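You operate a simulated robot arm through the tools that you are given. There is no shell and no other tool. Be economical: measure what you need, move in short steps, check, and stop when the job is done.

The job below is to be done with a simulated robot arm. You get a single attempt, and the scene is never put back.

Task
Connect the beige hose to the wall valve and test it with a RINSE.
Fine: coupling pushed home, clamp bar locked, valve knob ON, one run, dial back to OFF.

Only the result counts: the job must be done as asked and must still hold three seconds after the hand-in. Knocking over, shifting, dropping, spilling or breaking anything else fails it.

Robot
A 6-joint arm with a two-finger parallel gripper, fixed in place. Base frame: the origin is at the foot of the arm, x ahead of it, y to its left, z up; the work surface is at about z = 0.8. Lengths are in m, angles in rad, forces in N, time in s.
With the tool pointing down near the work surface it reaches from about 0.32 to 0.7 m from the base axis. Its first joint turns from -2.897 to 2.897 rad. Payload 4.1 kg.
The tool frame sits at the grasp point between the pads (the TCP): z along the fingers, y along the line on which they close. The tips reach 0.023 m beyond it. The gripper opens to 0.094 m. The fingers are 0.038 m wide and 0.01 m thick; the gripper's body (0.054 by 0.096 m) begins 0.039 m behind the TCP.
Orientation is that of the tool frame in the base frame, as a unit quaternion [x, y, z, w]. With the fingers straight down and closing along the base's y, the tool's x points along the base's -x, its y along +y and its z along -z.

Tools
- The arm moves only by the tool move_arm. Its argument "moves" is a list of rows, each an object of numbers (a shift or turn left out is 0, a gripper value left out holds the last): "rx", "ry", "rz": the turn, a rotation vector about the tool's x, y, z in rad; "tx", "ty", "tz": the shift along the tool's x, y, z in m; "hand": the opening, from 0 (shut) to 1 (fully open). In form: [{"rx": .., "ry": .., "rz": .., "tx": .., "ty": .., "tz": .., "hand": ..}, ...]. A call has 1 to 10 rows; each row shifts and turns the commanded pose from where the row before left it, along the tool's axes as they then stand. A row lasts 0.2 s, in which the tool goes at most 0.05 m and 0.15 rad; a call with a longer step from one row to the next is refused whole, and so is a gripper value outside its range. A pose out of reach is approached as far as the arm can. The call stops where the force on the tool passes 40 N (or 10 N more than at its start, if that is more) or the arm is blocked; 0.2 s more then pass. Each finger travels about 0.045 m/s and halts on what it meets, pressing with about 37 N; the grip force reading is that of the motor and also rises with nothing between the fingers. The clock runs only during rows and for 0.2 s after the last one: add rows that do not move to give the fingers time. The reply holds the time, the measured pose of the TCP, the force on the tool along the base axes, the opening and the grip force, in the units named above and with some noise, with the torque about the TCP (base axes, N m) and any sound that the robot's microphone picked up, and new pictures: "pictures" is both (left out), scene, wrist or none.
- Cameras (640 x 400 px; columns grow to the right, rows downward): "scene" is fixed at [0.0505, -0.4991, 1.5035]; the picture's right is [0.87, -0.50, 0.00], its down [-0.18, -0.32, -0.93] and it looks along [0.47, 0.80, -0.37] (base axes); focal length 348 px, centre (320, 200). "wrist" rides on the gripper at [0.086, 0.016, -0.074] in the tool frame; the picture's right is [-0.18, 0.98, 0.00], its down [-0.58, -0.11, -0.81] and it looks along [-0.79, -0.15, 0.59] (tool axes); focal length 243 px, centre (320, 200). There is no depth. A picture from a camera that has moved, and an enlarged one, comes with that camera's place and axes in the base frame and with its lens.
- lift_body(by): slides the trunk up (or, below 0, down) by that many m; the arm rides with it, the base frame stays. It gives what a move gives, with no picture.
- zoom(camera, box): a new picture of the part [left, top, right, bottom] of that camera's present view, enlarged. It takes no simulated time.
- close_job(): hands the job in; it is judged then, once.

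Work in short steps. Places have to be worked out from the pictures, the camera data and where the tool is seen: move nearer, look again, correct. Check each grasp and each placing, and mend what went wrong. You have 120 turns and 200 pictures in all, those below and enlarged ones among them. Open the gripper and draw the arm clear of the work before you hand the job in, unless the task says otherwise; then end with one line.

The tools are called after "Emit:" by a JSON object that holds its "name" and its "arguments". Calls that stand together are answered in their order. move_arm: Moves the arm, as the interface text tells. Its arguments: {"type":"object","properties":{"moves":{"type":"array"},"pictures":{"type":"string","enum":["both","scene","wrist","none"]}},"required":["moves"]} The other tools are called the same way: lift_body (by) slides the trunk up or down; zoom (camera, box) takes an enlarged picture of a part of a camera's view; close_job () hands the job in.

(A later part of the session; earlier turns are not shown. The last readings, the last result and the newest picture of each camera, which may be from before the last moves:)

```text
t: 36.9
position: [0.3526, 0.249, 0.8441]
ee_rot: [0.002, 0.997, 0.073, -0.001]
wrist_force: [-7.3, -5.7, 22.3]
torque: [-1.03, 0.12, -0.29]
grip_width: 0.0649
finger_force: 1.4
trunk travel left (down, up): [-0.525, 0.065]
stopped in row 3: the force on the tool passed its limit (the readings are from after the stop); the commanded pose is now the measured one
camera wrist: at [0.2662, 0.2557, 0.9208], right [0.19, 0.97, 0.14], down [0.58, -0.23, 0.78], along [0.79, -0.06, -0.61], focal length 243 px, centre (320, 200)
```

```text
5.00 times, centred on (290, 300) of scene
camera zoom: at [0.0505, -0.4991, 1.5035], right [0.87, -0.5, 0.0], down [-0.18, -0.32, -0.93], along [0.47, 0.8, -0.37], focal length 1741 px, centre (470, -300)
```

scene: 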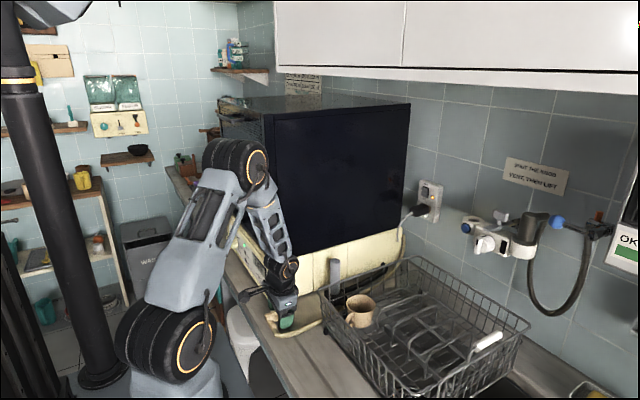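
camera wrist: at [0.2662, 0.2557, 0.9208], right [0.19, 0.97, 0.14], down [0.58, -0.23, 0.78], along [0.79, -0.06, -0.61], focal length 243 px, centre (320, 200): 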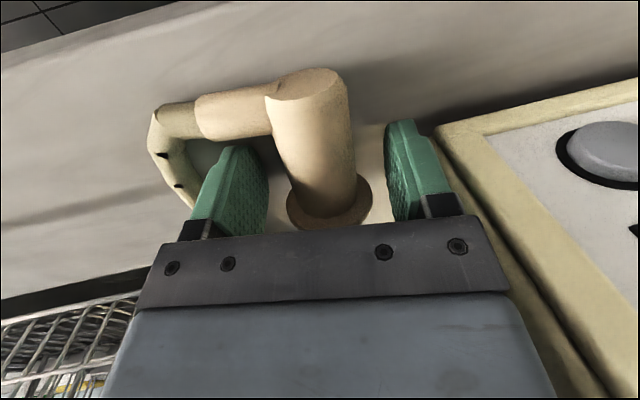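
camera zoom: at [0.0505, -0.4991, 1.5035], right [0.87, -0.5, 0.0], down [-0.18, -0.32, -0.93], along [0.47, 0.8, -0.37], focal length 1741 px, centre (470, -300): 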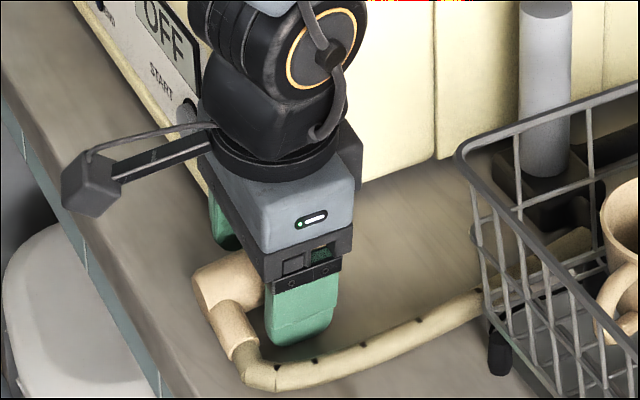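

The right fingertip touches the counter (so the counter is at about 0.815 here), and the body is between the pads. I'll lift 3 mm and close.

Emit:
{"name": "move_arm", "arguments": {"moves": [{"tz": -0.004}, {"hand": 0.2}, {"hand": 0.2}, {"hand": 0.2}, {"hand": 0.2}, {"hand": 0.2}]}}

```text
t: 38.3
position: [0.355, 0.2504, 0.8456]
ee_rot: [0.002, 0.997, 0.072, 0.0]
wrist_force: [-0.2, 0.9, 0.5]
torque: [0.0, 0.04, 0.0]
grip_width: 0.0467
finger_force: 36.6
trunk travel left (down, up): [-0.525, 0.065]
camera wrist: at [0.2678, 0.2562, 0.9228], right [0.19, 0.97, 0.14], down [0.58, -0.23, 0.78], along [0.79, -0.06, -0.61], focal length 243 px, centre (320, 200)
```

scene: 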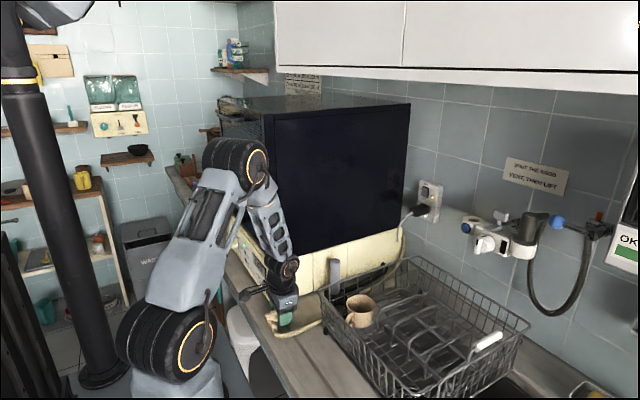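
wrist: 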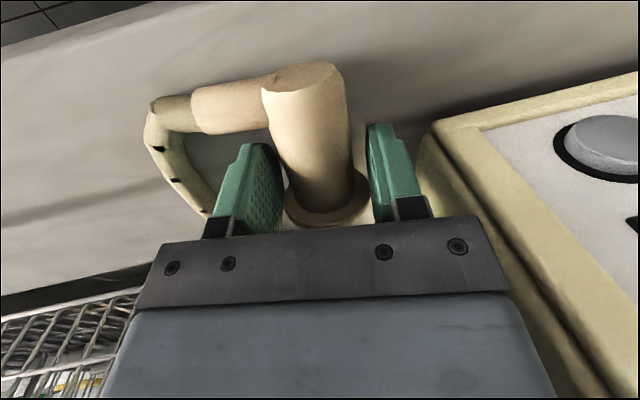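

Opening 0.0467 is the flange diameter, so the pads are pinching the flange edge. I'll open, shift back 6 mm and regrip on the body.

Emit:
{"name": "move_arm", "arguments": {"moves": [{"hand": 0.66}, {"hand": 0.66}, {"tx": 0.006}, {"hand": 0.66}, {"hand": 0.2}, {"hand": 0.2}, {"hand": 0.2}, {"hand": 0.2}, {"hand": 0.2}]}}

Emit:
{"name": "zoom", "arguments": {"camera": "wrist", "box": [180, 50, 440, 250]}}

```text
t: 40.3
position: [0.348, 0.2507, 0.845]
ee_rot: [0.002, 0.997, 0.073, -0.001]
wrist_force: [0.8, 0.1, 5.7]
torque: [-0.11, 0.06, 0.08]
grip_width: 0.0315
finger_force: 37.3
trunk travel left (down, up): [-0.525, 0.065]
camera wrist: at [0.2618, 0.2563, 0.9222], right [0.19, 0.97, 0.14], down [0.58, -0.23, 0.78], along [0.79, -0.06, -0.61], focal length 243 px, centre (320, 200)
```

scene: 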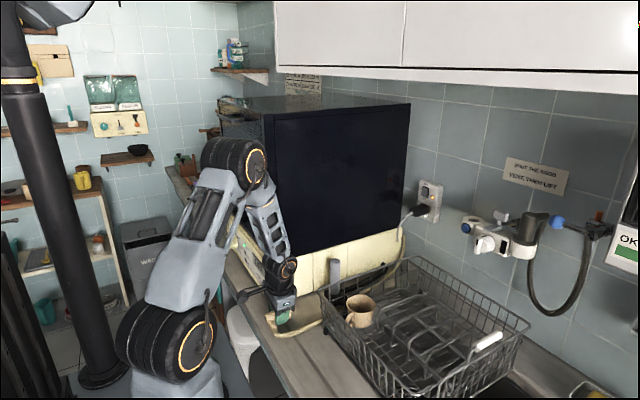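
wrist: 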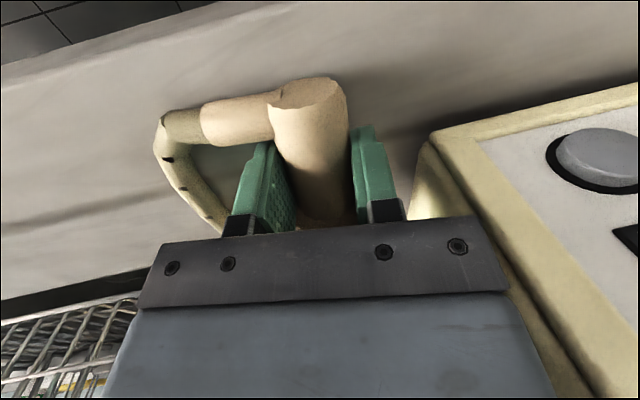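

```text
2.00 times, centred on (310, 150) of wrist
camera zoom: at [0.2618, 0.2563, 0.9222], right [0.19, 0.97, 0.14], down [0.58, -0.23, 0.78], along [0.79, -0.06, -0.61], focal length 485 px, centre (340, 300)
```

zoom: 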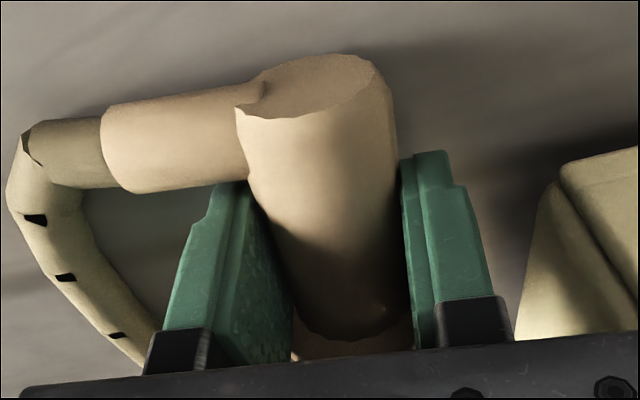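

The body is held at its 31 mm diameter. I'll lift, drifting away from the machine wall.

Emit:
{"name": "move_arm", "arguments": {"moves": [{"tz": -0.02}, {"tz": -0.03}, {"tz": -0.04}, {"tz": -0.045}, {"tz": -0.045}, {"tz": -0.045}]}}

```text
t: 41.7
position: [0.35, 0.2152, 1.0686]
ee_rot: [0.001, 0.997, 0.072, 0.0]
wrist_force: [-0.1, 0.1, 0.4]
torque: [0.0, 0.01, -0.01]
grip_width: 0.0188
finger_force: 0.1
trunk travel left (down, up): [-0.525, 0.065]
camera wrist: at [0.263, 0.2221, 1.1458], right [0.19, 0.97, 0.14], down [0.58, -0.22, 0.78], along [0.79, -0.06, -0.61], focal length 243 px, centre (320, 200)
```

scene: 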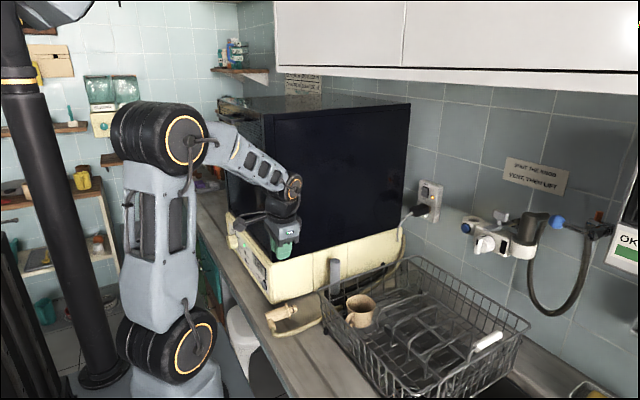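
wrist: 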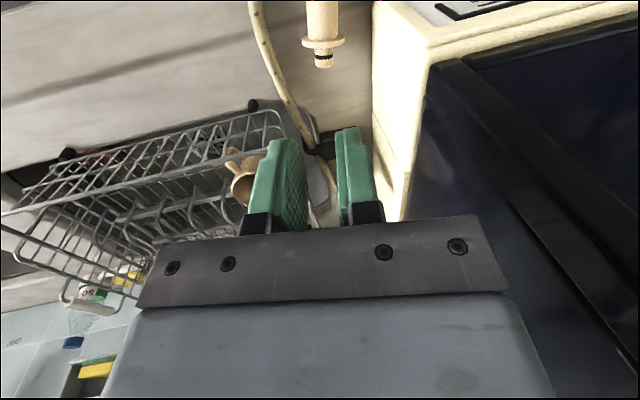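

The grip slipped and the hand came up empty. I'll look at how the coupling lies now and whether the hose is held somewhere.

Emit:
{"name": "zoom", "arguments": {"camera": "scene", "box": [255, 250, 415, 350]}}

Emit:
{"name": "zoom", "arguments": {"camera": "wrist", "box": [220, 0, 420, 230]}}

```text
4.00 times, centred on (335, 300) of scene
camera zoom: at [0.0505, -0.4991, 1.5035], right [0.87, -0.5, 0.0], down [-0.18, -0.32, -0.93], along [0.47, 0.8, -0.37], focal length 1393 px, centre (260, -200)
```

zoom: 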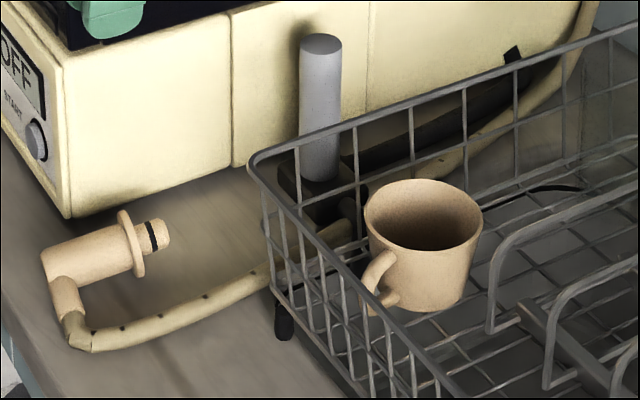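

```text
1.74 times, centred on (320, 115) of wrist
camera zoom: at [0.263, 0.2221, 1.1458], right [0.19, 0.97, 0.14], down [0.58, -0.22, 0.78], along [0.79, -0.06, -0.61], focal length 422 px, centre (320, 348)
```

zoom: 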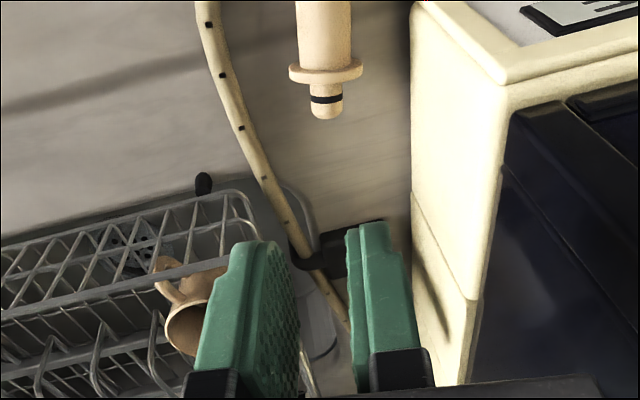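

The hose seems to run through a black bracket with an upright grey post, which may be a hose holder. I need a close look there before trying to pull again.

Emit:
{"name": "move_arm", "arguments": {"moves": [{"rx": 0.145, "hand": 1.0}, {"tx": -0.035, "ty": -0.02, "hand": 1.0}, {"tx": -0.035, "ty": -0.02, "hand": 1.0}, {"tx": -0.03, "ty": -0.01, "hand": 1.0}], "pictures": "none"}}

Emit:
{"name": "zoom", "arguments": {"camera": "wrist", "box": [230, 0, 470, 220]}}

Emit:
{"name": "zoom", "arguments": {"camera": "scene", "box": [310, 245, 370, 315]}}

```text
t: 42.7
position: [0.4504, 0.1646, 1.0677]
ee_rot: [0.002, 1.0, -0.001, -0.001]
wrist_force: [-0.1, -0.5, 0.5]
torque: [-0.01, -0.01, 0.03]
grip_width: 0.0939
finger_force: 0.1
trunk travel left (down, up): [-0.525, 0.065]
```

```text
1.82 times, centred on (350, 110) of wrist
camera zoom: at [0.3631, 0.1829, 1.1443], right [0.19, 0.98, 0.0], down [0.58, -0.11, 0.81], along [0.79, -0.15, -0.59], focal length 441 px, centre (266, 364)
```

zoom: 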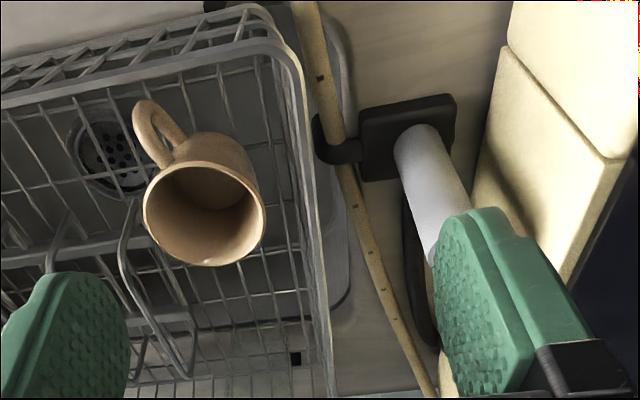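

```text
5.71 times, centred on (340, 280) of scene
camera zoom: at [0.0505, -0.4991, 1.5035], right [0.87, -0.5, 0.0], down [-0.18, -0.32, -0.93], along [0.47, 0.8, -0.37], focal length 1990 px, centre (206, -257)
```

zoom: 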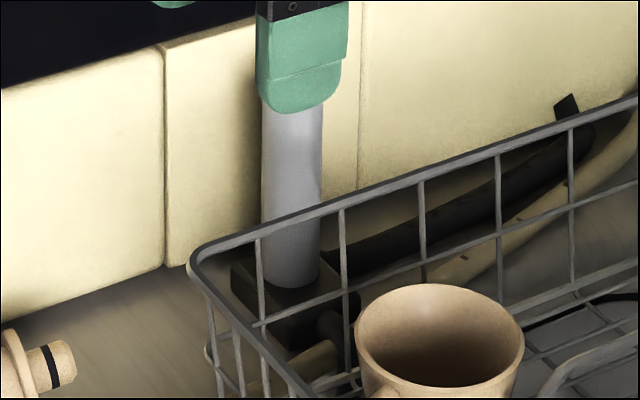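

A black hook crosses over the hose there, so it may only slide beneath it. First I want the true counter height, since that decides grip depth; I'll probe the bare counter at about (0.35, 0.12) with the fingers shut.

Emit:
{"name": "move_arm", "arguments": {"moves": [{"tx": 0.04, "hand": 0.0}, {"tx": 0.04, "ty": -0.02, "hand": 0.0}, {"tx": 0.02, "ty": -0.025, "tz": 0.02, "hand": 0.0}, {"tz": 0.045, "hand": 0.0}, {"tz": 0.045, "hand": 0.0}, {"tz": 0.045, "hand": 0.0}, {"tz": 0.03, "hand": 0.0}], "pictures": "both"}}

Emit:
{"name": "move_arm", "arguments": {"moves": [{"tz": 0.01}, {"tz": 0.01}, {"tz": 0.01}, {"tz": 0.01}, {"tz": 0.01}, {"tz": 0.01}], "pictures": "none"}}

```text
t: 44.3
position: [0.3472, 0.1203, 0.8846]
ee_rot: [0.002, 1.0, 0.0, -0.001]
wrist_force: [0.3, -0.5, -0.7]
torque: [0.01, -0.02, -0.03]
grip_width: 0.0
finger_force: 36.8
trunk travel left (down, up): [-0.525, 0.065]
camera wrist: at [0.2603, 0.1385, 0.9598], right [0.19, 0.98, 0.0], down [0.58, -0.11, 0.81], along [0.79, -0.15, -0.59], focal length 243 px, centre (320, 200)
```

scene: 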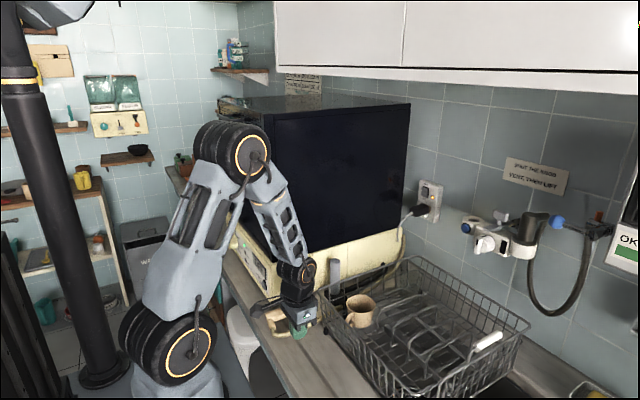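
wrist: 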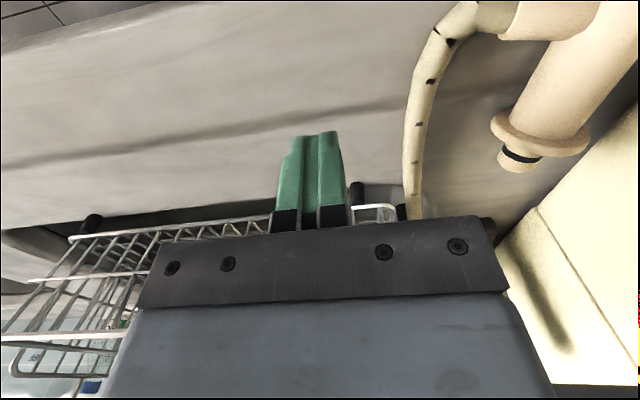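

```text
t: 45.5
position: [0.3476, 0.1209, 0.8385]
ee_rot: [0.0, 1.0, 0.0, 0.0]
wrist_force: [-5.0, -2.4, 20.8]
torque: [-0.05, 0.5, 0.02]
grip_width: 0.0001
finger_force: 37.6
trunk travel left (down, up): [-0.525, 0.065]
stopped in row 6: the force on the tool passed its limit (the readings are from after the stop); the commanded pose is now the measured one
```

The counter is at z≈0.815, so the earlier grip height was fine. I'll regrip firmly (hand commanded fully shut) and lift in tiny steps, watching force and width.

Emit:
{"name": "move_arm", "arguments": {"moves": [{"tz": -0.03, "hand": 0.0}, {"tz": -0.045, "hand": 0.66}, {"ty": 0.04, "hand": 0.66}, {"ty": 0.04, "hand": 0.66}, {"ty": 0.04, "hand": 0.66}, {"ty": 0.009, "rx": -0.08, "tx": -0.001, "hand": 0.66}], "pictures": "wrist"}}

```text
t: 46.9
position: [0.35, 0.2513, 0.9122]
ee_rot: [0.002, 0.999, 0.04, 0.0]
wrist_force: [0.1, 0.4, 0.4]
torque: [0.01, -0.01, 0.02]
grip_width: 0.0622
finger_force: 0.0
trunk travel left (down, up): [-0.525, 0.065]
camera wrist: at [0.2623, 0.2623, 0.9887], right [0.19, 0.98, 0.08], down [0.58, -0.18, 0.79], along [0.79, -0.1, -0.6], focal length 243 px, centre (320, 200)
```

wrist: 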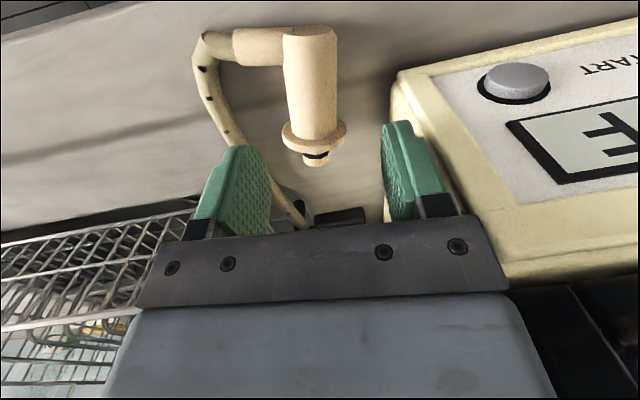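

Aligned above the body. Descending to z≈0.843 and closing fully.

Emit:
{"name": "move_arm", "arguments": {"moves": [{"tx": 0.001, "ty": -0.003, "tz": 0.035}, {"ty": -0.003, "tz": 0.033}, {"hand": 0.0}, {"hand": 0.0}, {"hand": 0.0}, {"hand": 0.0}, {"hand": 0.0}], "pictures": "wrist"}}

Emit:
{"name": "move_arm", "arguments": {"moves": [{"tz": -0.005}], "pictures": "wrist"}}

```text
t: 48.5
position: [0.349, 0.2503, 0.8436]
ee_rot: [0.001, 0.999, 0.041, 0.0]
wrist_force: [1.3, 0.3, 1.8]
torque: [-0.03, -0.07, -0.03]
grip_width: 0.0316
finger_force: 37.0
trunk travel left (down, up): [-0.525, 0.065]
camera wrist: at [0.2627, 0.2616, 0.9204], right [0.19, 0.98, 0.08], down [0.58, -0.17, 0.8], along [0.79, -0.1, -0.6], focal length 243 px, centre (320, 200)
```

wrist: 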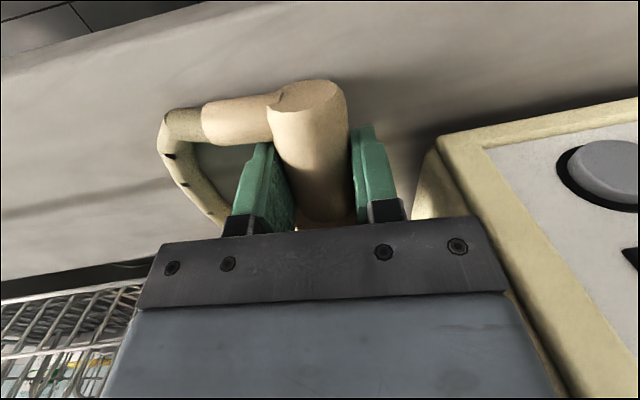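

```text
t: 48.9
position: [0.3501, 0.2492, 0.8485]
ee_rot: [0.002, 0.999, 0.04, 0.0]
wrist_force: [-0.6, 0.2, -0.6]
torque: [0.0, -0.01, -0.03]
grip_width: 0.0314
finger_force: 37.3
trunk travel left (down, up): [-0.525, 0.065]
camera wrist: at [0.2621, 0.2612, 0.9249], right [0.19, 0.98, 0.08], down [0.58, -0.17, 0.8], along [0.79, -0.1, -0.6], focal length 243 px, centre (320, 200)
```

wrist: 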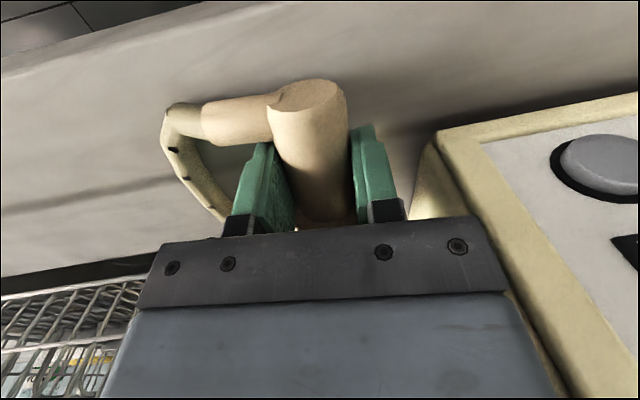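

It stays in the grip so far. Continuing in small steps, checking the force.

Emit:
{"name": "move_arm", "arguments": {"moves": [{"tz": -0.006}, {"tz": -0.006}, {"tz": -0.006}], "pictures": "wrist"}}

Emit:
{"name": "zoom", "arguments": {"camera": "scene", "box": [255, 250, 415, 350]}}

```text
t: 49.7
position: [0.3491, 0.2479, 0.8654]
ee_rot: [0.002, 0.999, 0.039, 0.0]
wrist_force: [-1.1, 0.2, -0.9]
torque: [0.0, -0.02, -0.01]
grip_width: 0.0317
finger_force: 37.3
trunk travel left (down, up): [-0.525, 0.065]
camera wrist: at [0.2619, 0.26, 0.9426], right [0.19, 0.98, 0.08], down [0.58, -0.17, 0.8], along [0.79, -0.1, -0.6], focal length 243 px, centre (320, 200)
```

wrist: 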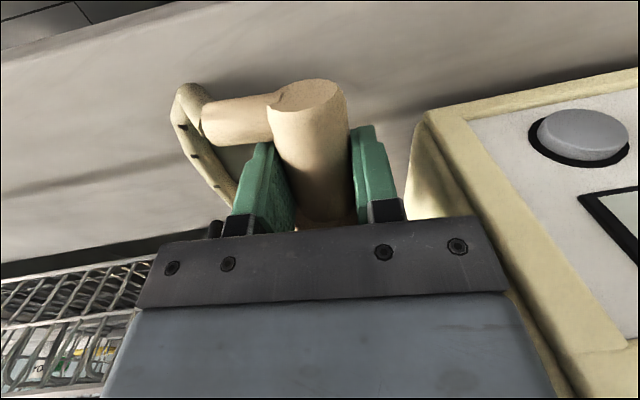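

```text
4.00 times, centred on (335, 300) of scene
camera zoom: at [0.0505, -0.4991, 1.5035], right [0.87, -0.5, 0.0], down [-0.18, -0.32, -0.93], along [0.47, 0.8, -0.37], focal length 1393 px, centre (260, -200)
```

zoom: 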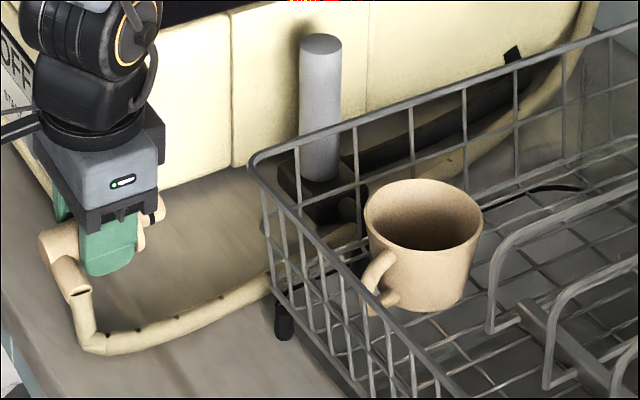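

It's lifting with almost no load now. I'll raise it further, leaning toward the bracket so the hose stays slack.

Emit:
{"name": "move_arm", "arguments": {"moves": [{"tz": -0.02}, {"tz": -0.02, "ty": -0.005}, {"tz": -0.025, "ty": -0.008}, {"tz": -0.025, "ty": -0.008}], "pictures": "wrist"}}

Emit:
{"name": "zoom", "arguments": {"camera": "scene", "box": [245, 230, 415, 350]}}

```text
t: 50.7
position: [0.3477, 0.2194, 0.9554]
ee_rot: [0.002, 0.999, 0.04, 0.001]
wrist_force: [0.5, 0.4, -1.4]
torque: [-0.01, -0.04, 0.01]
grip_width: 0.0318
finger_force: 37.1
trunk travel left (down, up): [-0.525, 0.065]
camera wrist: at [0.2613, 0.2311, 1.0313], right [0.19, 0.98, 0.08], down [0.58, -0.17, 0.8], along [0.79, -0.1, -0.6], focal length 243 px, centre (320, 200)
```

wrist: 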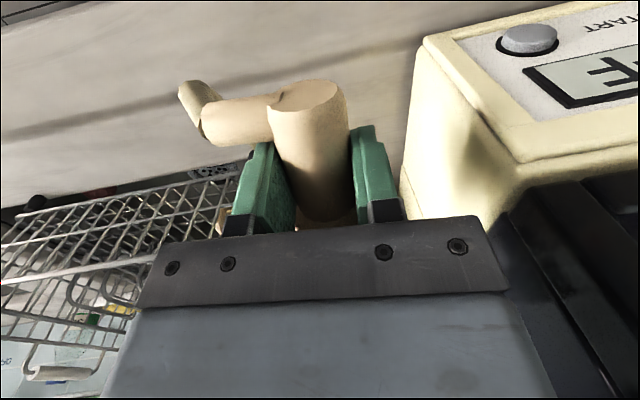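

```text
3.33 times, centred on (330, 290) of scene
camera zoom: at [0.0505, -0.4991, 1.5035], right [0.87, -0.5, 0.0], down [-0.18, -0.32, -0.93], along [0.47, 0.8, -0.37], focal length 1161 px, centre (287, -100)
```

zoom: 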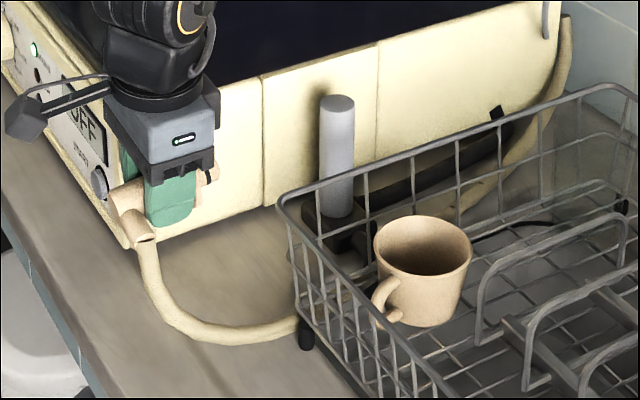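

The hose follows nicely. Moving over toward the bracket while holding it up, to look at how the hook retains the hose.

Emit:
{"name": "move_arm", "arguments": {"moves": [{"tz": -0.03, "tx": -0.01, "ty": -0.01}, {"tz": -0.03, "tx": -0.015, "ty": -0.01}, {"tz": -0.03, "tx": -0.015, "ty": -0.01}], "pictures": "scene"}}

Emit:
{"name": "zoom", "arguments": {"camera": "wrist", "box": [180, 100, 420, 250]}}

```text
t: 51.5
position: [0.3914, 0.1834, 1.0412]
ee_rot: [0.002, 0.999, 0.038, 0.0]
wrist_force: [-0.1, 0.3, -1.2]
torque: [0.0, 0.01, 0.01]
grip_width: 0.0319
finger_force: 36.9
trunk travel left (down, up): [-0.525, 0.065]
```

scene: 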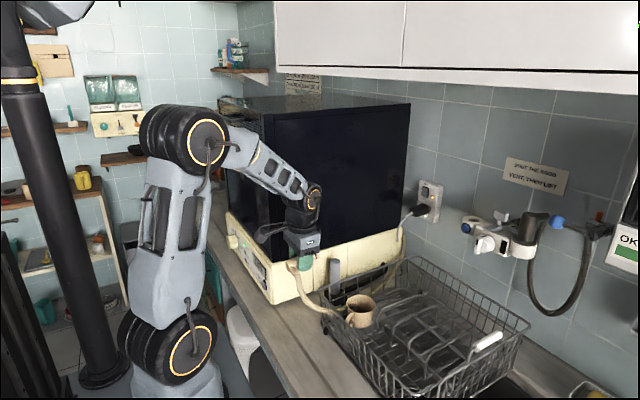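

```text
2.67 times, centred on (300, 175) of wrist
camera zoom: at [0.3022, 0.1954, 1.1177], right [0.19, 0.98, 0.08], down [0.58, -0.17, 0.79], along [0.79, -0.1, -0.6], focal length 647 px, centre (373, 267)
```

zoom: 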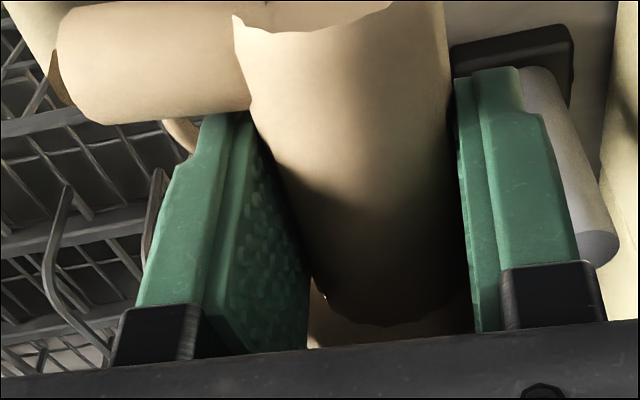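

Emit:
{"name": "zoom", "arguments": {"camera": "scene", "box": [285, 245, 375, 335]}}

Emit:
{"name": "zoom", "arguments": {"camera": "scene", "box": [330, 265, 370, 305]}}

```text
4.44 times, centred on (330, 290) of scene
camera zoom: at [0.0505, -0.4991, 1.5035], right [0.87, -0.5, 0.0], down [-0.18, -0.32, -0.93], along [0.47, 0.8, -0.37], focal length 1548 px, centre (276, -200)
```

zoom: 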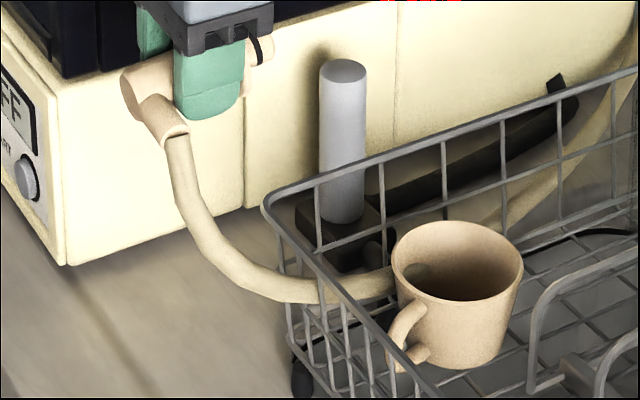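

```text
10.00 times, centred on (350, 285) of scene
camera zoom: at [0.0505, -0.4991, 1.5035], right [0.87, -0.5, 0.0], down [-0.18, -0.32, -0.93], along [0.47, 0.8, -0.37], focal length 3483 px, centre (20, -650)
```

zoom: 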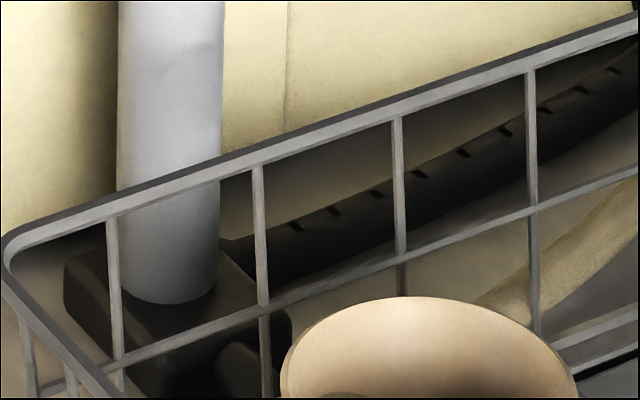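

The hose has come up with the coupling. I'll shift toward -y a little so the wrist camera can see past the fingers to the bracket.

Emit:
{"name": "move_arm", "arguments": {"moves": [{"tz": -0.02, "ty": -0.03}, {"tz": -0.02, "ty": -0.03}], "pictures": "scene"}}

Emit:
{"name": "zoom", "arguments": {"camera": "wrist", "box": [300, 0, 480, 150]}}

Emit:
{"name": "zoom", "arguments": {"camera": "scene", "box": [280, 235, 400, 325]}}

```text
t: 52.1
position: [0.388, 0.1201, 1.0782]
ee_rot: [0.001, 0.999, 0.039, 0.0]
wrist_force: [0.3, -0.4, -0.5]
torque: [0.0, -0.02, -0.01]
grip_width: 0.0313
finger_force: 36.7
trunk travel left (down, up): [-0.525, 0.065]
```

scene: 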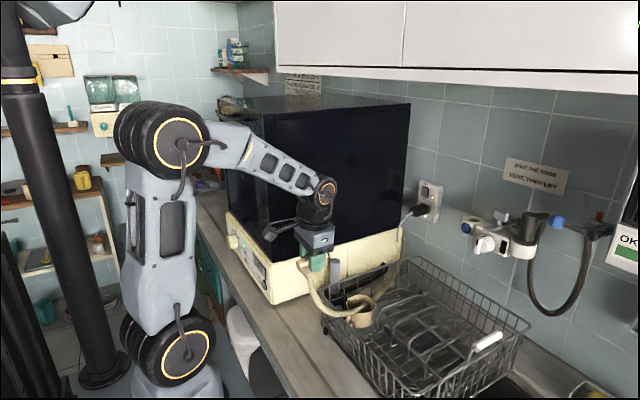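

```text
2.67 times, centred on (390, 75) of wrist
camera zoom: at [0.3013, 0.1314, 1.1534], right [0.19, 0.98, 0.08], down [0.58, -0.17, 0.79], along [0.79, -0.1, -0.6], focal length 647 px, centre (133, 533)
```

zoom: 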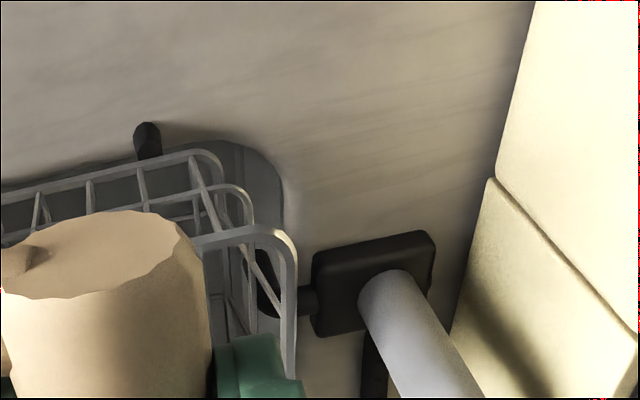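

```text
4.44 times, centred on (340, 280) of scene
camera zoom: at [0.0505, -0.4991, 1.5035], right [0.87, -0.5, 0.0], down [-0.18, -0.32, -0.93], along [0.47, 0.8, -0.37], focal length 1548 px, centre (231, -156)
```

zoom: 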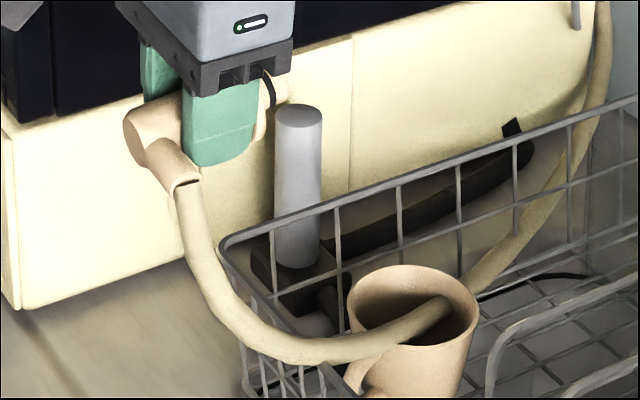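

The hose isn't hooked at all, but it now sags across the mug. I'll raise the coupling straight up so the hose clears the mug.

Emit:
{"name": "move_arm", "arguments": {"moves": [{"tz": -0.035, "ty": 0.015}, {"tz": -0.035, "ty": 0.02}, {"tz": -0.035, "ty": 0.015}], "pictures": "scene"}}

Emit:
{"name": "zoom", "arguments": {"camera": "scene", "box": [270, 200, 430, 320]}}

```text
t: 52.9
position: [0.3904, 0.1626, 1.1845]
ee_rot: [0.002, 0.999, 0.039, 0.001]
wrist_force: [0.6, -0.1, -0.5]
torque: [-0.03, 0.0, 0.01]
grip_width: 0.0312
finger_force: 37.1
trunk travel left (down, up): [-0.525, 0.065]
```

scene: 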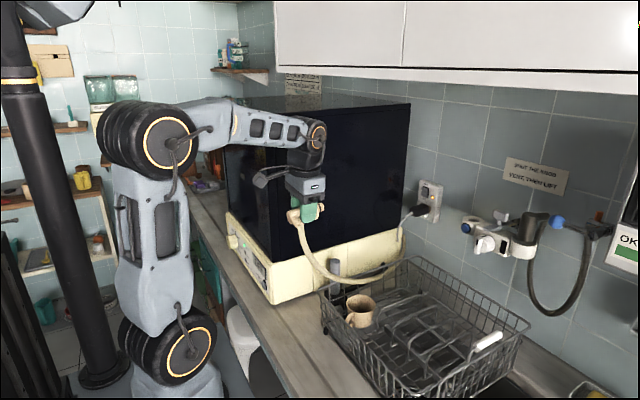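

```text
3.33 times, centred on (350, 260) of scene
camera zoom: at [0.0505, -0.4991, 1.5035], right [0.87, -0.5, 0.0], down [-0.18, -0.32, -0.93], along [0.47, 0.8, -0.37], focal length 1161 px, centre (220, 0)
```

zoom: 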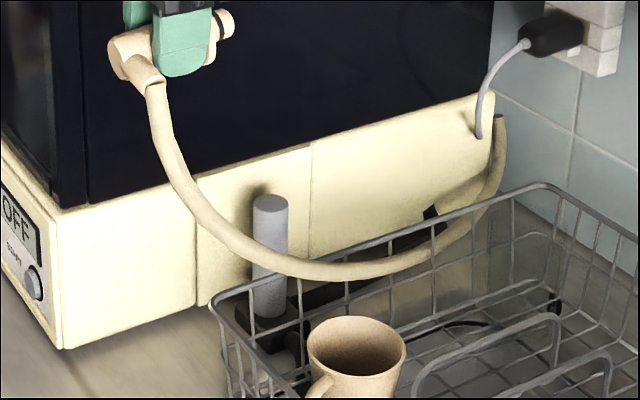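

The hose is clear of the mug and the rack. I'll move to open space and turn the wrist about 160° counterclockwise, stopping short of the joint limit.

Emit:
{"name": "move_arm", "arguments": {"moves": [{"tz": -0.035, "ty": -0.025, "rx": 0.04}, {"tz": -0.035, "ty": -0.025, "rx": 0.038}, {"ty": -0.02, "rz": -0.14}, {"ty": -0.01, "rz": -0.14}, {"rz": -0.14}, {"rz": -0.14}, {"rz": -0.14}, {"rz": -0.14}], "pictures": "none"}}

Emit:
{"name": "move_arm", "arguments": {"moves": [{"rz": -0.14}, {"rz": -0.14}, {"rz": -0.14}, {"rz": -0.14}, {"rz": -0.14}, {"rz": -0.14}, {"rz": -0.14}], "pictures": "scene"}}

```text
t: 54.7
position: [0.3895, 0.0771, 1.2524]
ee_rot: [-0.407, 0.913, 0.001, 0.0]
wrist_force: [0.7, 1.0, -0.5]
torque: [0.01, 0.0, 0.03]
grip_width: 0.031
finger_force: 37.5
trunk travel left (down, up): [-0.525, 0.065]
```

```text
t: 56.3
position: [0.39, 0.0779, 1.2518]
ee_rot: [0.789, -0.614, 0.0, 0.0]
wrist_force: [0.0, -0.1, -0.9]
torque: [-0.02, -0.01, 0.03]
grip_width: 0.0313
finger_force: 37.3
trunk travel left (down, up): [-0.525, 0.065]
```

scene: 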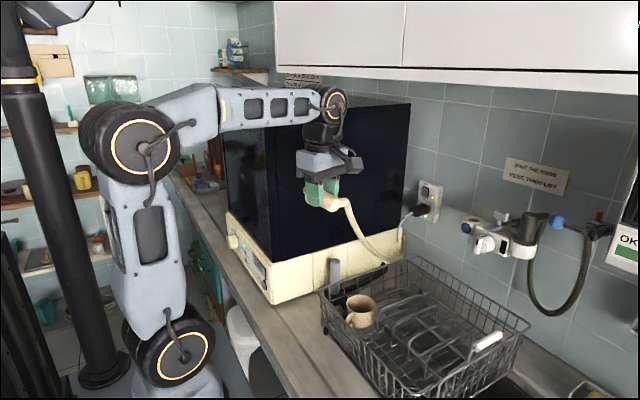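

Good. Finishing the yaw to about -22° heading, moving forward, then pitching up to horizontal so the nozzle points down.

Emit:
{"name": "move_arm", "arguments": {"moves": [{"rz": -0.14}, {"rz": -0.14}, {"rz": -0.14}, {"rz": -0.14}, {"rz": -0.14}, {"rz": -0.14}, {"rz": -0.1}, {"tx": 0.037, "ty": -0.008}, {"tx": 0.037, "ty": -0.008}, {"tx": 0.037, "ty": -0.007}], "pictures": "none"}}

Emit:
{"name": "move_arm", "arguments": {"moves": [{"ry": 0.14}, {"ry": 0.14}, {"ry": 0.14}, {"ry": 0.14}, {"ry": 0.14}, {"ry": 0.14}], "pictures": "scene"}}

```text
t: 58.5
position: [0.5038, 0.0569, 1.2511]
ee_rot: [0.981, -0.192, -0.001, -0.002]
wrist_force: [0.1, 0.4, -1.0]
torque: [0.02, 0.03, -0.01]
grip_width: 0.0311
finger_force: 36.8
trunk travel left (down, up): [-0.525, 0.065]
```

```text
t: 59.9
position: [0.5036, 0.0576, 1.2521]
ee_rot: [0.896, -0.174, 0.401, 0.076]
wrist_force: [0.4, 0.8, 0.0]
torque: [0.02, 0.04, 0.01]
grip_width: 0.0313
finger_force: 37.1
trunk travel left (down, up): [-0.525, 0.065]
```

scene: 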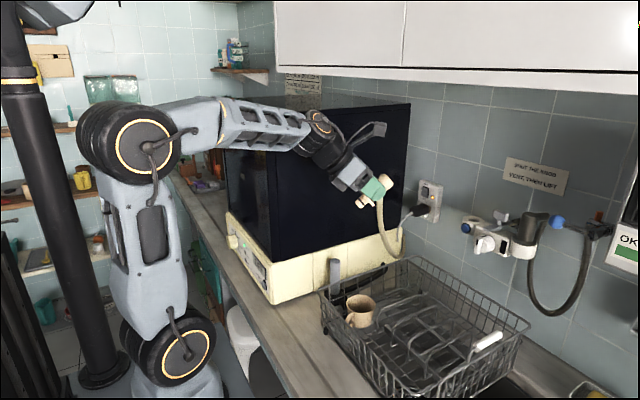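

Emit:
{"name": "move_arm", "arguments": {"moves": [{"ry": 0.14}, {"ry": 0.14}, {"ry": 0.14}, {"ry": 0.14}, {"ry": 0.14}, {"ry": 0.03}], "pictures": "both"}}

```text
t: 61.3
position: [0.5029, 0.0566, 1.2529]
ee_rot: [0.694, -0.135, 0.694, 0.135]
wrist_force: [0.3, -0.1, -0.2]
torque: [-0.06, -0.01, -0.01]
grip_width: 0.0311
finger_force: 37.2
trunk travel left (down, up): [-0.525, 0.065]
camera wrist: at [0.4263, 0.071, 1.3395], right [-0.37, -0.91, -0.19], down [-0.71, 0.4, -0.58], along [0.6, -0.08, -0.79], focal length 243 px, centre (320, 200)
```

scene: 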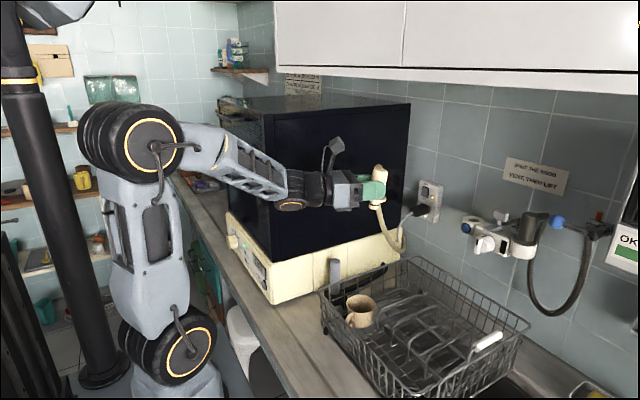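
wrist: 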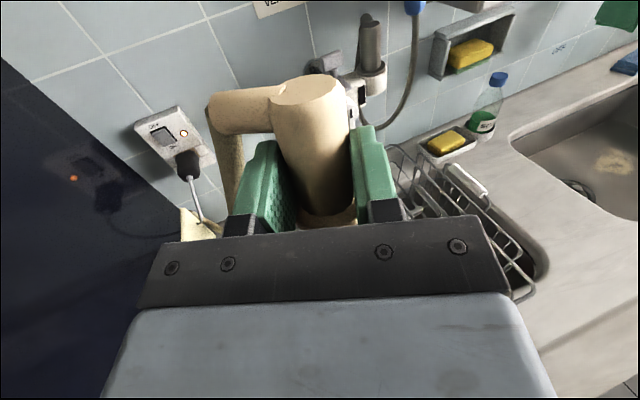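

The coupling is upright with its nozzle straight down. Using refined camera axes, three views agree on the hole's top centre at (0.792, 0.0015, 1.131). Now I'll measure where the nozzle sits relative to the TCP.

Emit:
{"name": "zoom", "arguments": {"camera": "scene", "box": [345, 155, 415, 215]}}

Emit:
{"name": "zoom", "arguments": {"camera": "wrist", "box": [200, 60, 400, 240]}}

```text
6.67 times, centred on (380, 185) of scene
camera zoom: at [0.0505, -0.4991, 1.5035], right [0.87, -0.5, 0.0], down [-0.18, -0.32, -0.93], along [0.47, 0.8, -0.37], focal length 2322 px, centre (-80, 300)
```

zoom: 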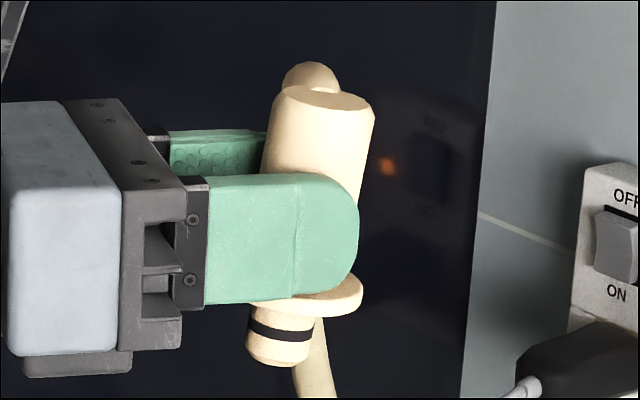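

```text
2.22 times, centred on (300, 150) of wrist
camera zoom: at [0.4263, 0.071, 1.3395], right [-0.37, -0.91, -0.19], down [-0.71, 0.4, -0.58], along [0.6, -0.08, -0.79], focal length 539 px, centre (364, 311)
```

zoom: 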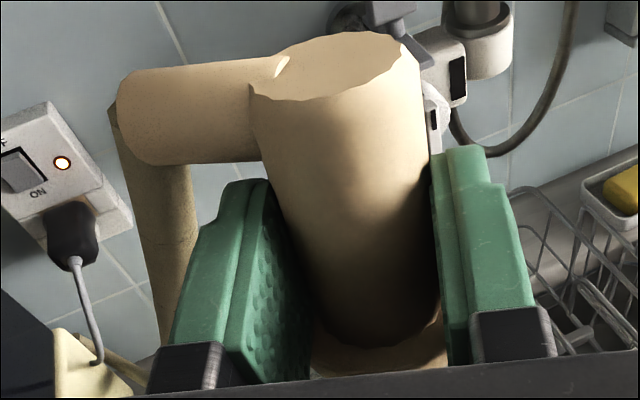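

The coupling sits tilted about 0.12 rad in the grip because it lay on its flange. Its tip is about 46 mm below the TCP and its axis 11 mm beyond it. I'll pitch +0.12 to make it vertical and advance most of the way.

Emit:
{"name": "move_arm", "arguments": {"moves": [{"ry": 0.12}, {"tz": 0.0394, "tx": -0.0048, "ty": -0.0082}, {"tz": 0.0394, "tx": -0.0048, "ty": -0.0082}, {"tz": 0.0394, "tx": -0.0048, "ty": -0.0082}, {"tz": 0.0394, "tx": -0.0048, "ty": -0.0082}, {"tz": 0.0394, "tx": -0.0048, "ty": -0.0082}], "pictures": "both"}}

```text
t: 62.7
position: [0.7037, 0.0215, 1.2517]
ee_rot: [0.652, -0.127, 0.733, 0.143]
wrist_force: [0.6, -1.0, -0.9]
torque: [0.01, -0.01, 0.0]
grip_width: 0.0311
finger_force: 36.2
trunk travel left (down, up): [-0.525, 0.065]
camera wrist: at [0.6181, 0.0393, 1.3291], right [-0.35, -0.92, -0.18], down [-0.64, 0.38, -0.67], along [0.69, -0.12, -0.72], focal length 243 px, centre (320, 200)
```

scene: 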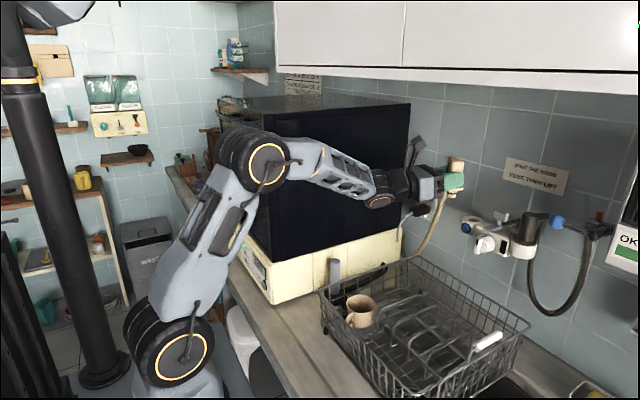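
wrist: 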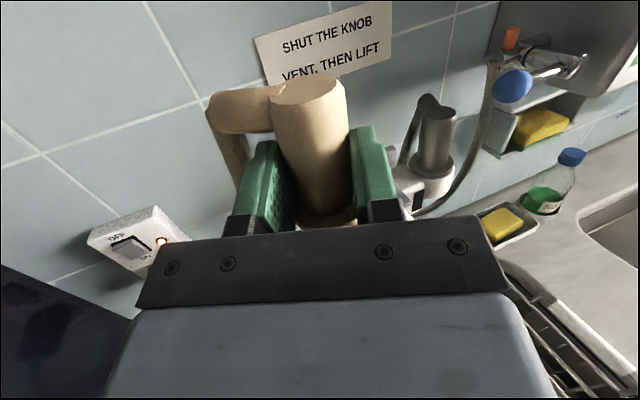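

The hose has slack and the way is clear. Advancing to right above the ring.

Emit:
{"name": "move_arm", "arguments": {"moves": [{"tz": 0.037, "tx": -0.0196, "ty": -0.0073}, {"tz": 0.037, "tx": -0.0196, "ty": -0.0073}], "pictures": "none"}}

Emit:
{"name": "zoom", "arguments": {"camera": "scene", "box": [440, 150, 530, 260]}}

```text
t: 63.3
position: [0.7814, 0.0048, 1.2214]
ee_rot: [0.653, -0.128, 0.733, 0.142]
wrist_force: [-0.4, 0.0, -0.5]
torque: [-0.01, 0.01, -0.01]
grip_width: 0.0312
finger_force: 36.8
trunk travel left (down, up): [-0.525, 0.065]
```

```text
3.64 times, centred on (485, 205) of scene
camera zoom: at [0.0505, -0.4991, 1.5035], right [0.87, -0.5, 0.0], down [-0.18, -0.32, -0.93], along [0.47, 0.8, -0.37], focal length 1266 px, centre (-280, 182)
```

zoom: 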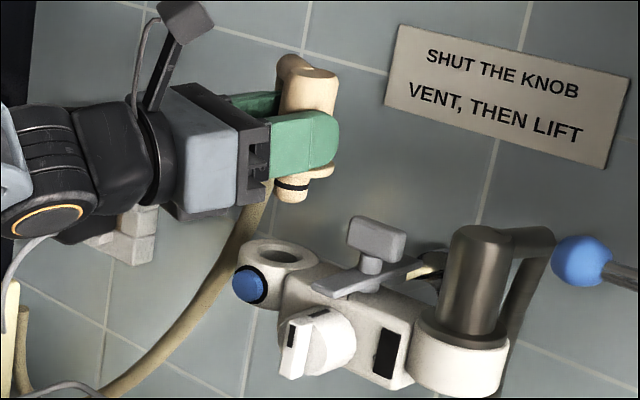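

The nozzle is straight above the hole to within about 2 mm. Lowering to just above the rim, then checking.

Emit:
{"name": "move_arm", "arguments": {"moves": [{"tx": -0.0199, "tz": -0.0009}, {"tx": -0.0189, "tz": -0.0008}], "pictures": "none"}}

Emit:
{"name": "zoom", "arguments": {"camera": "scene", "box": [450, 180, 520, 240]}}

```text
t: 63.9
position: [0.7837, 0.0051, 1.1829]
ee_rot: [0.652, -0.128, 0.734, 0.142]
wrist_force: [0.2, -1.1, -0.9]
torque: [-0.01, 0.02, 0.01]
grip_width: 0.0312
finger_force: 36.5
trunk travel left (down, up): [-0.525, 0.065]
```

```text
6.67 times, centred on (485, 210) of scene
camera zoom: at [0.0505, -0.4991, 1.5035], right [0.87, -0.5, 0.0], down [-0.18, -0.32, -0.93], along [0.47, 0.8, -0.37], focal length 2322 px, centre (-780, 133)
```

zoom: 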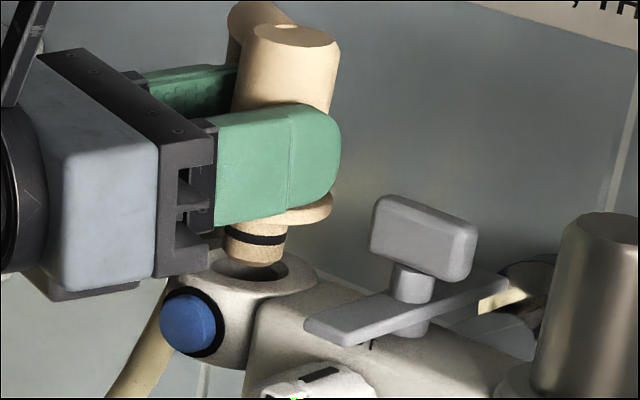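

Well aligned. I'll push down in small steps and watch the force.

Emit:
{"name": "move_arm", "arguments": {"moves": [{"tx": -0.005, "tz": -0.0006}, {"tx": -0.005, "tz": -0.0006}], "pictures": "none"}}

Emit:
{"name": "zoom", "arguments": {"camera": "scene", "box": [450, 180, 520, 240]}}

```text
t: 64.5
position: [0.7815, 0.0051, 1.1737]
ee_rot: [0.651, -0.127, 0.735, 0.142]
wrist_force: [1.9, 0.8, 1.6]
torque: [0.0, -0.13, 0.03]
grip_width: 0.0308
finger_force: 37.3
trunk travel left (down, up): [-0.525, 0.065]
```

```text
6.67 times, centred on (485, 210) of scene
camera zoom: at [0.0505, -0.4991, 1.5035], right [0.87, -0.5, 0.0], down [-0.18, -0.32, -0.93], along [0.47, 0.8, -0.37], focal length 2322 px, centre (-780, 133)
```

zoom: 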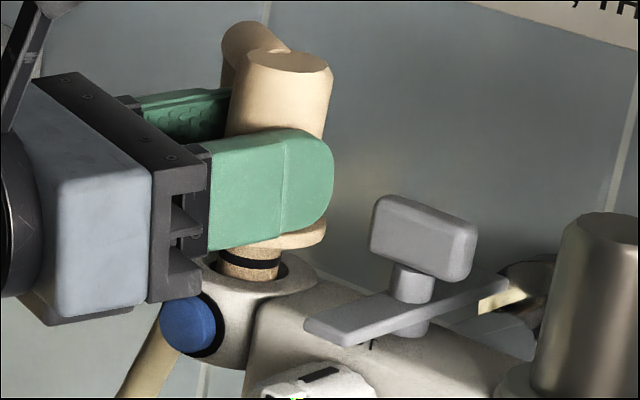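

The tip is inside the rim and only lightly touching its near edge. I'll nudge 1.5 mm forward and keep pushing.

Emit:
{"name": "move_arm", "arguments": {"moves": [{"tx": -0.003, "tz": 0.0015}, {"tx": -0.005, "tz": -0.0006}, {"tx": -0.005, "tz": -0.0006}], "pictures": "none"}}

Emit:
{"name": "zoom", "arguments": {"camera": "scene", "box": [450, 180, 520, 240]}}

```text
t: 65.3
position: [0.7839, 0.0041, 1.1595]
ee_rot: [0.652, -0.127, 0.734, 0.142]
wrist_force: [-1.7, 5.3, 0.5]
torque: [0.22, 0.07, 0.07]
grip_width: 0.0311
finger_force: 36.7
trunk travel left (down, up): [-0.525, 0.065]
```

```text
6.67 times, centred on (485, 210) of scene
camera zoom: at [0.0505, -0.4991, 1.5035], right [0.87, -0.5, 0.0], down [-0.18, -0.32, -0.93], along [0.47, 0.8, -0.37], focal length 2322 px, centre (-780, 133)
```

zoom: 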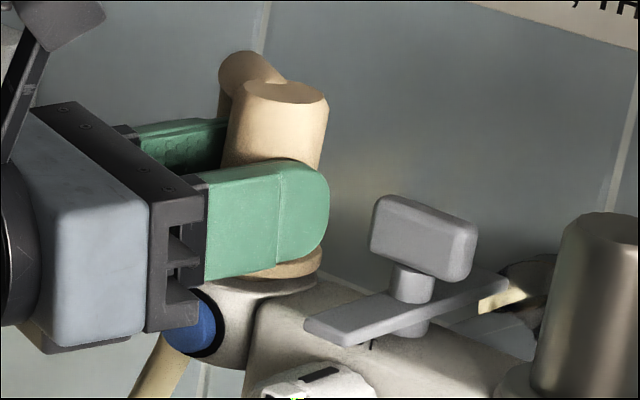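

Nearly seated. I'll relieve the small side load and press until the flange bottoms out.

Emit:
{"name": "move_arm", "arguments": {"moves": [{"tx": -0.002, "tz": -0.0002, "ty": -0.0015}, {"tx": -0.003, "tz": -0.0003}, {"tx": -0.003, "tz": -0.0003}, {"tx": -0.003, "tz": -0.0003}, {"tx": -0.003, "tz": -0.0003}], "pictures": "none"}}

Emit:
{"name": "zoom", "arguments": {"camera": "scene", "box": [450, 180, 520, 240]}}

```text
t: 66.5
position: [0.7844, 0.0072, 1.1531]
ee_rot: [0.646, -0.129, 0.739, 0.143]
wrist_force: [10.6, 6.1, 33.8]
torque: [-0.39, -0.16, 0.22]
grip_width: 0.0312
finger_force: 36.8
trunk travel left (down, up): [-0.525, 0.065]
```

```text
6.67 times, centred on (485, 210) of scene
camera zoom: at [0.0505, -0.4991, 1.5035], right [0.87, -0.5, 0.0], down [-0.18, -0.32, -0.93], along [0.47, 0.8, -0.37], focal length 2322 px, centre (-780, 133)
```

zoom: 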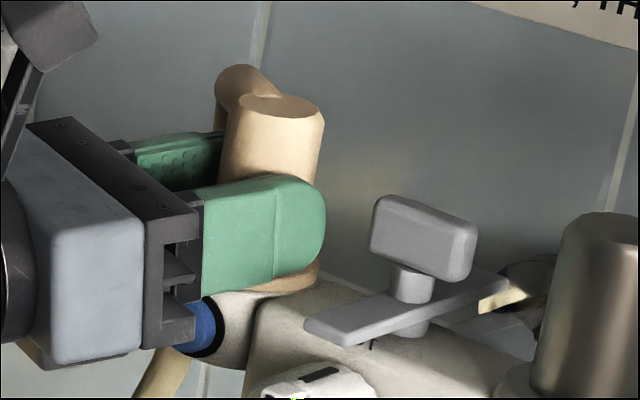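

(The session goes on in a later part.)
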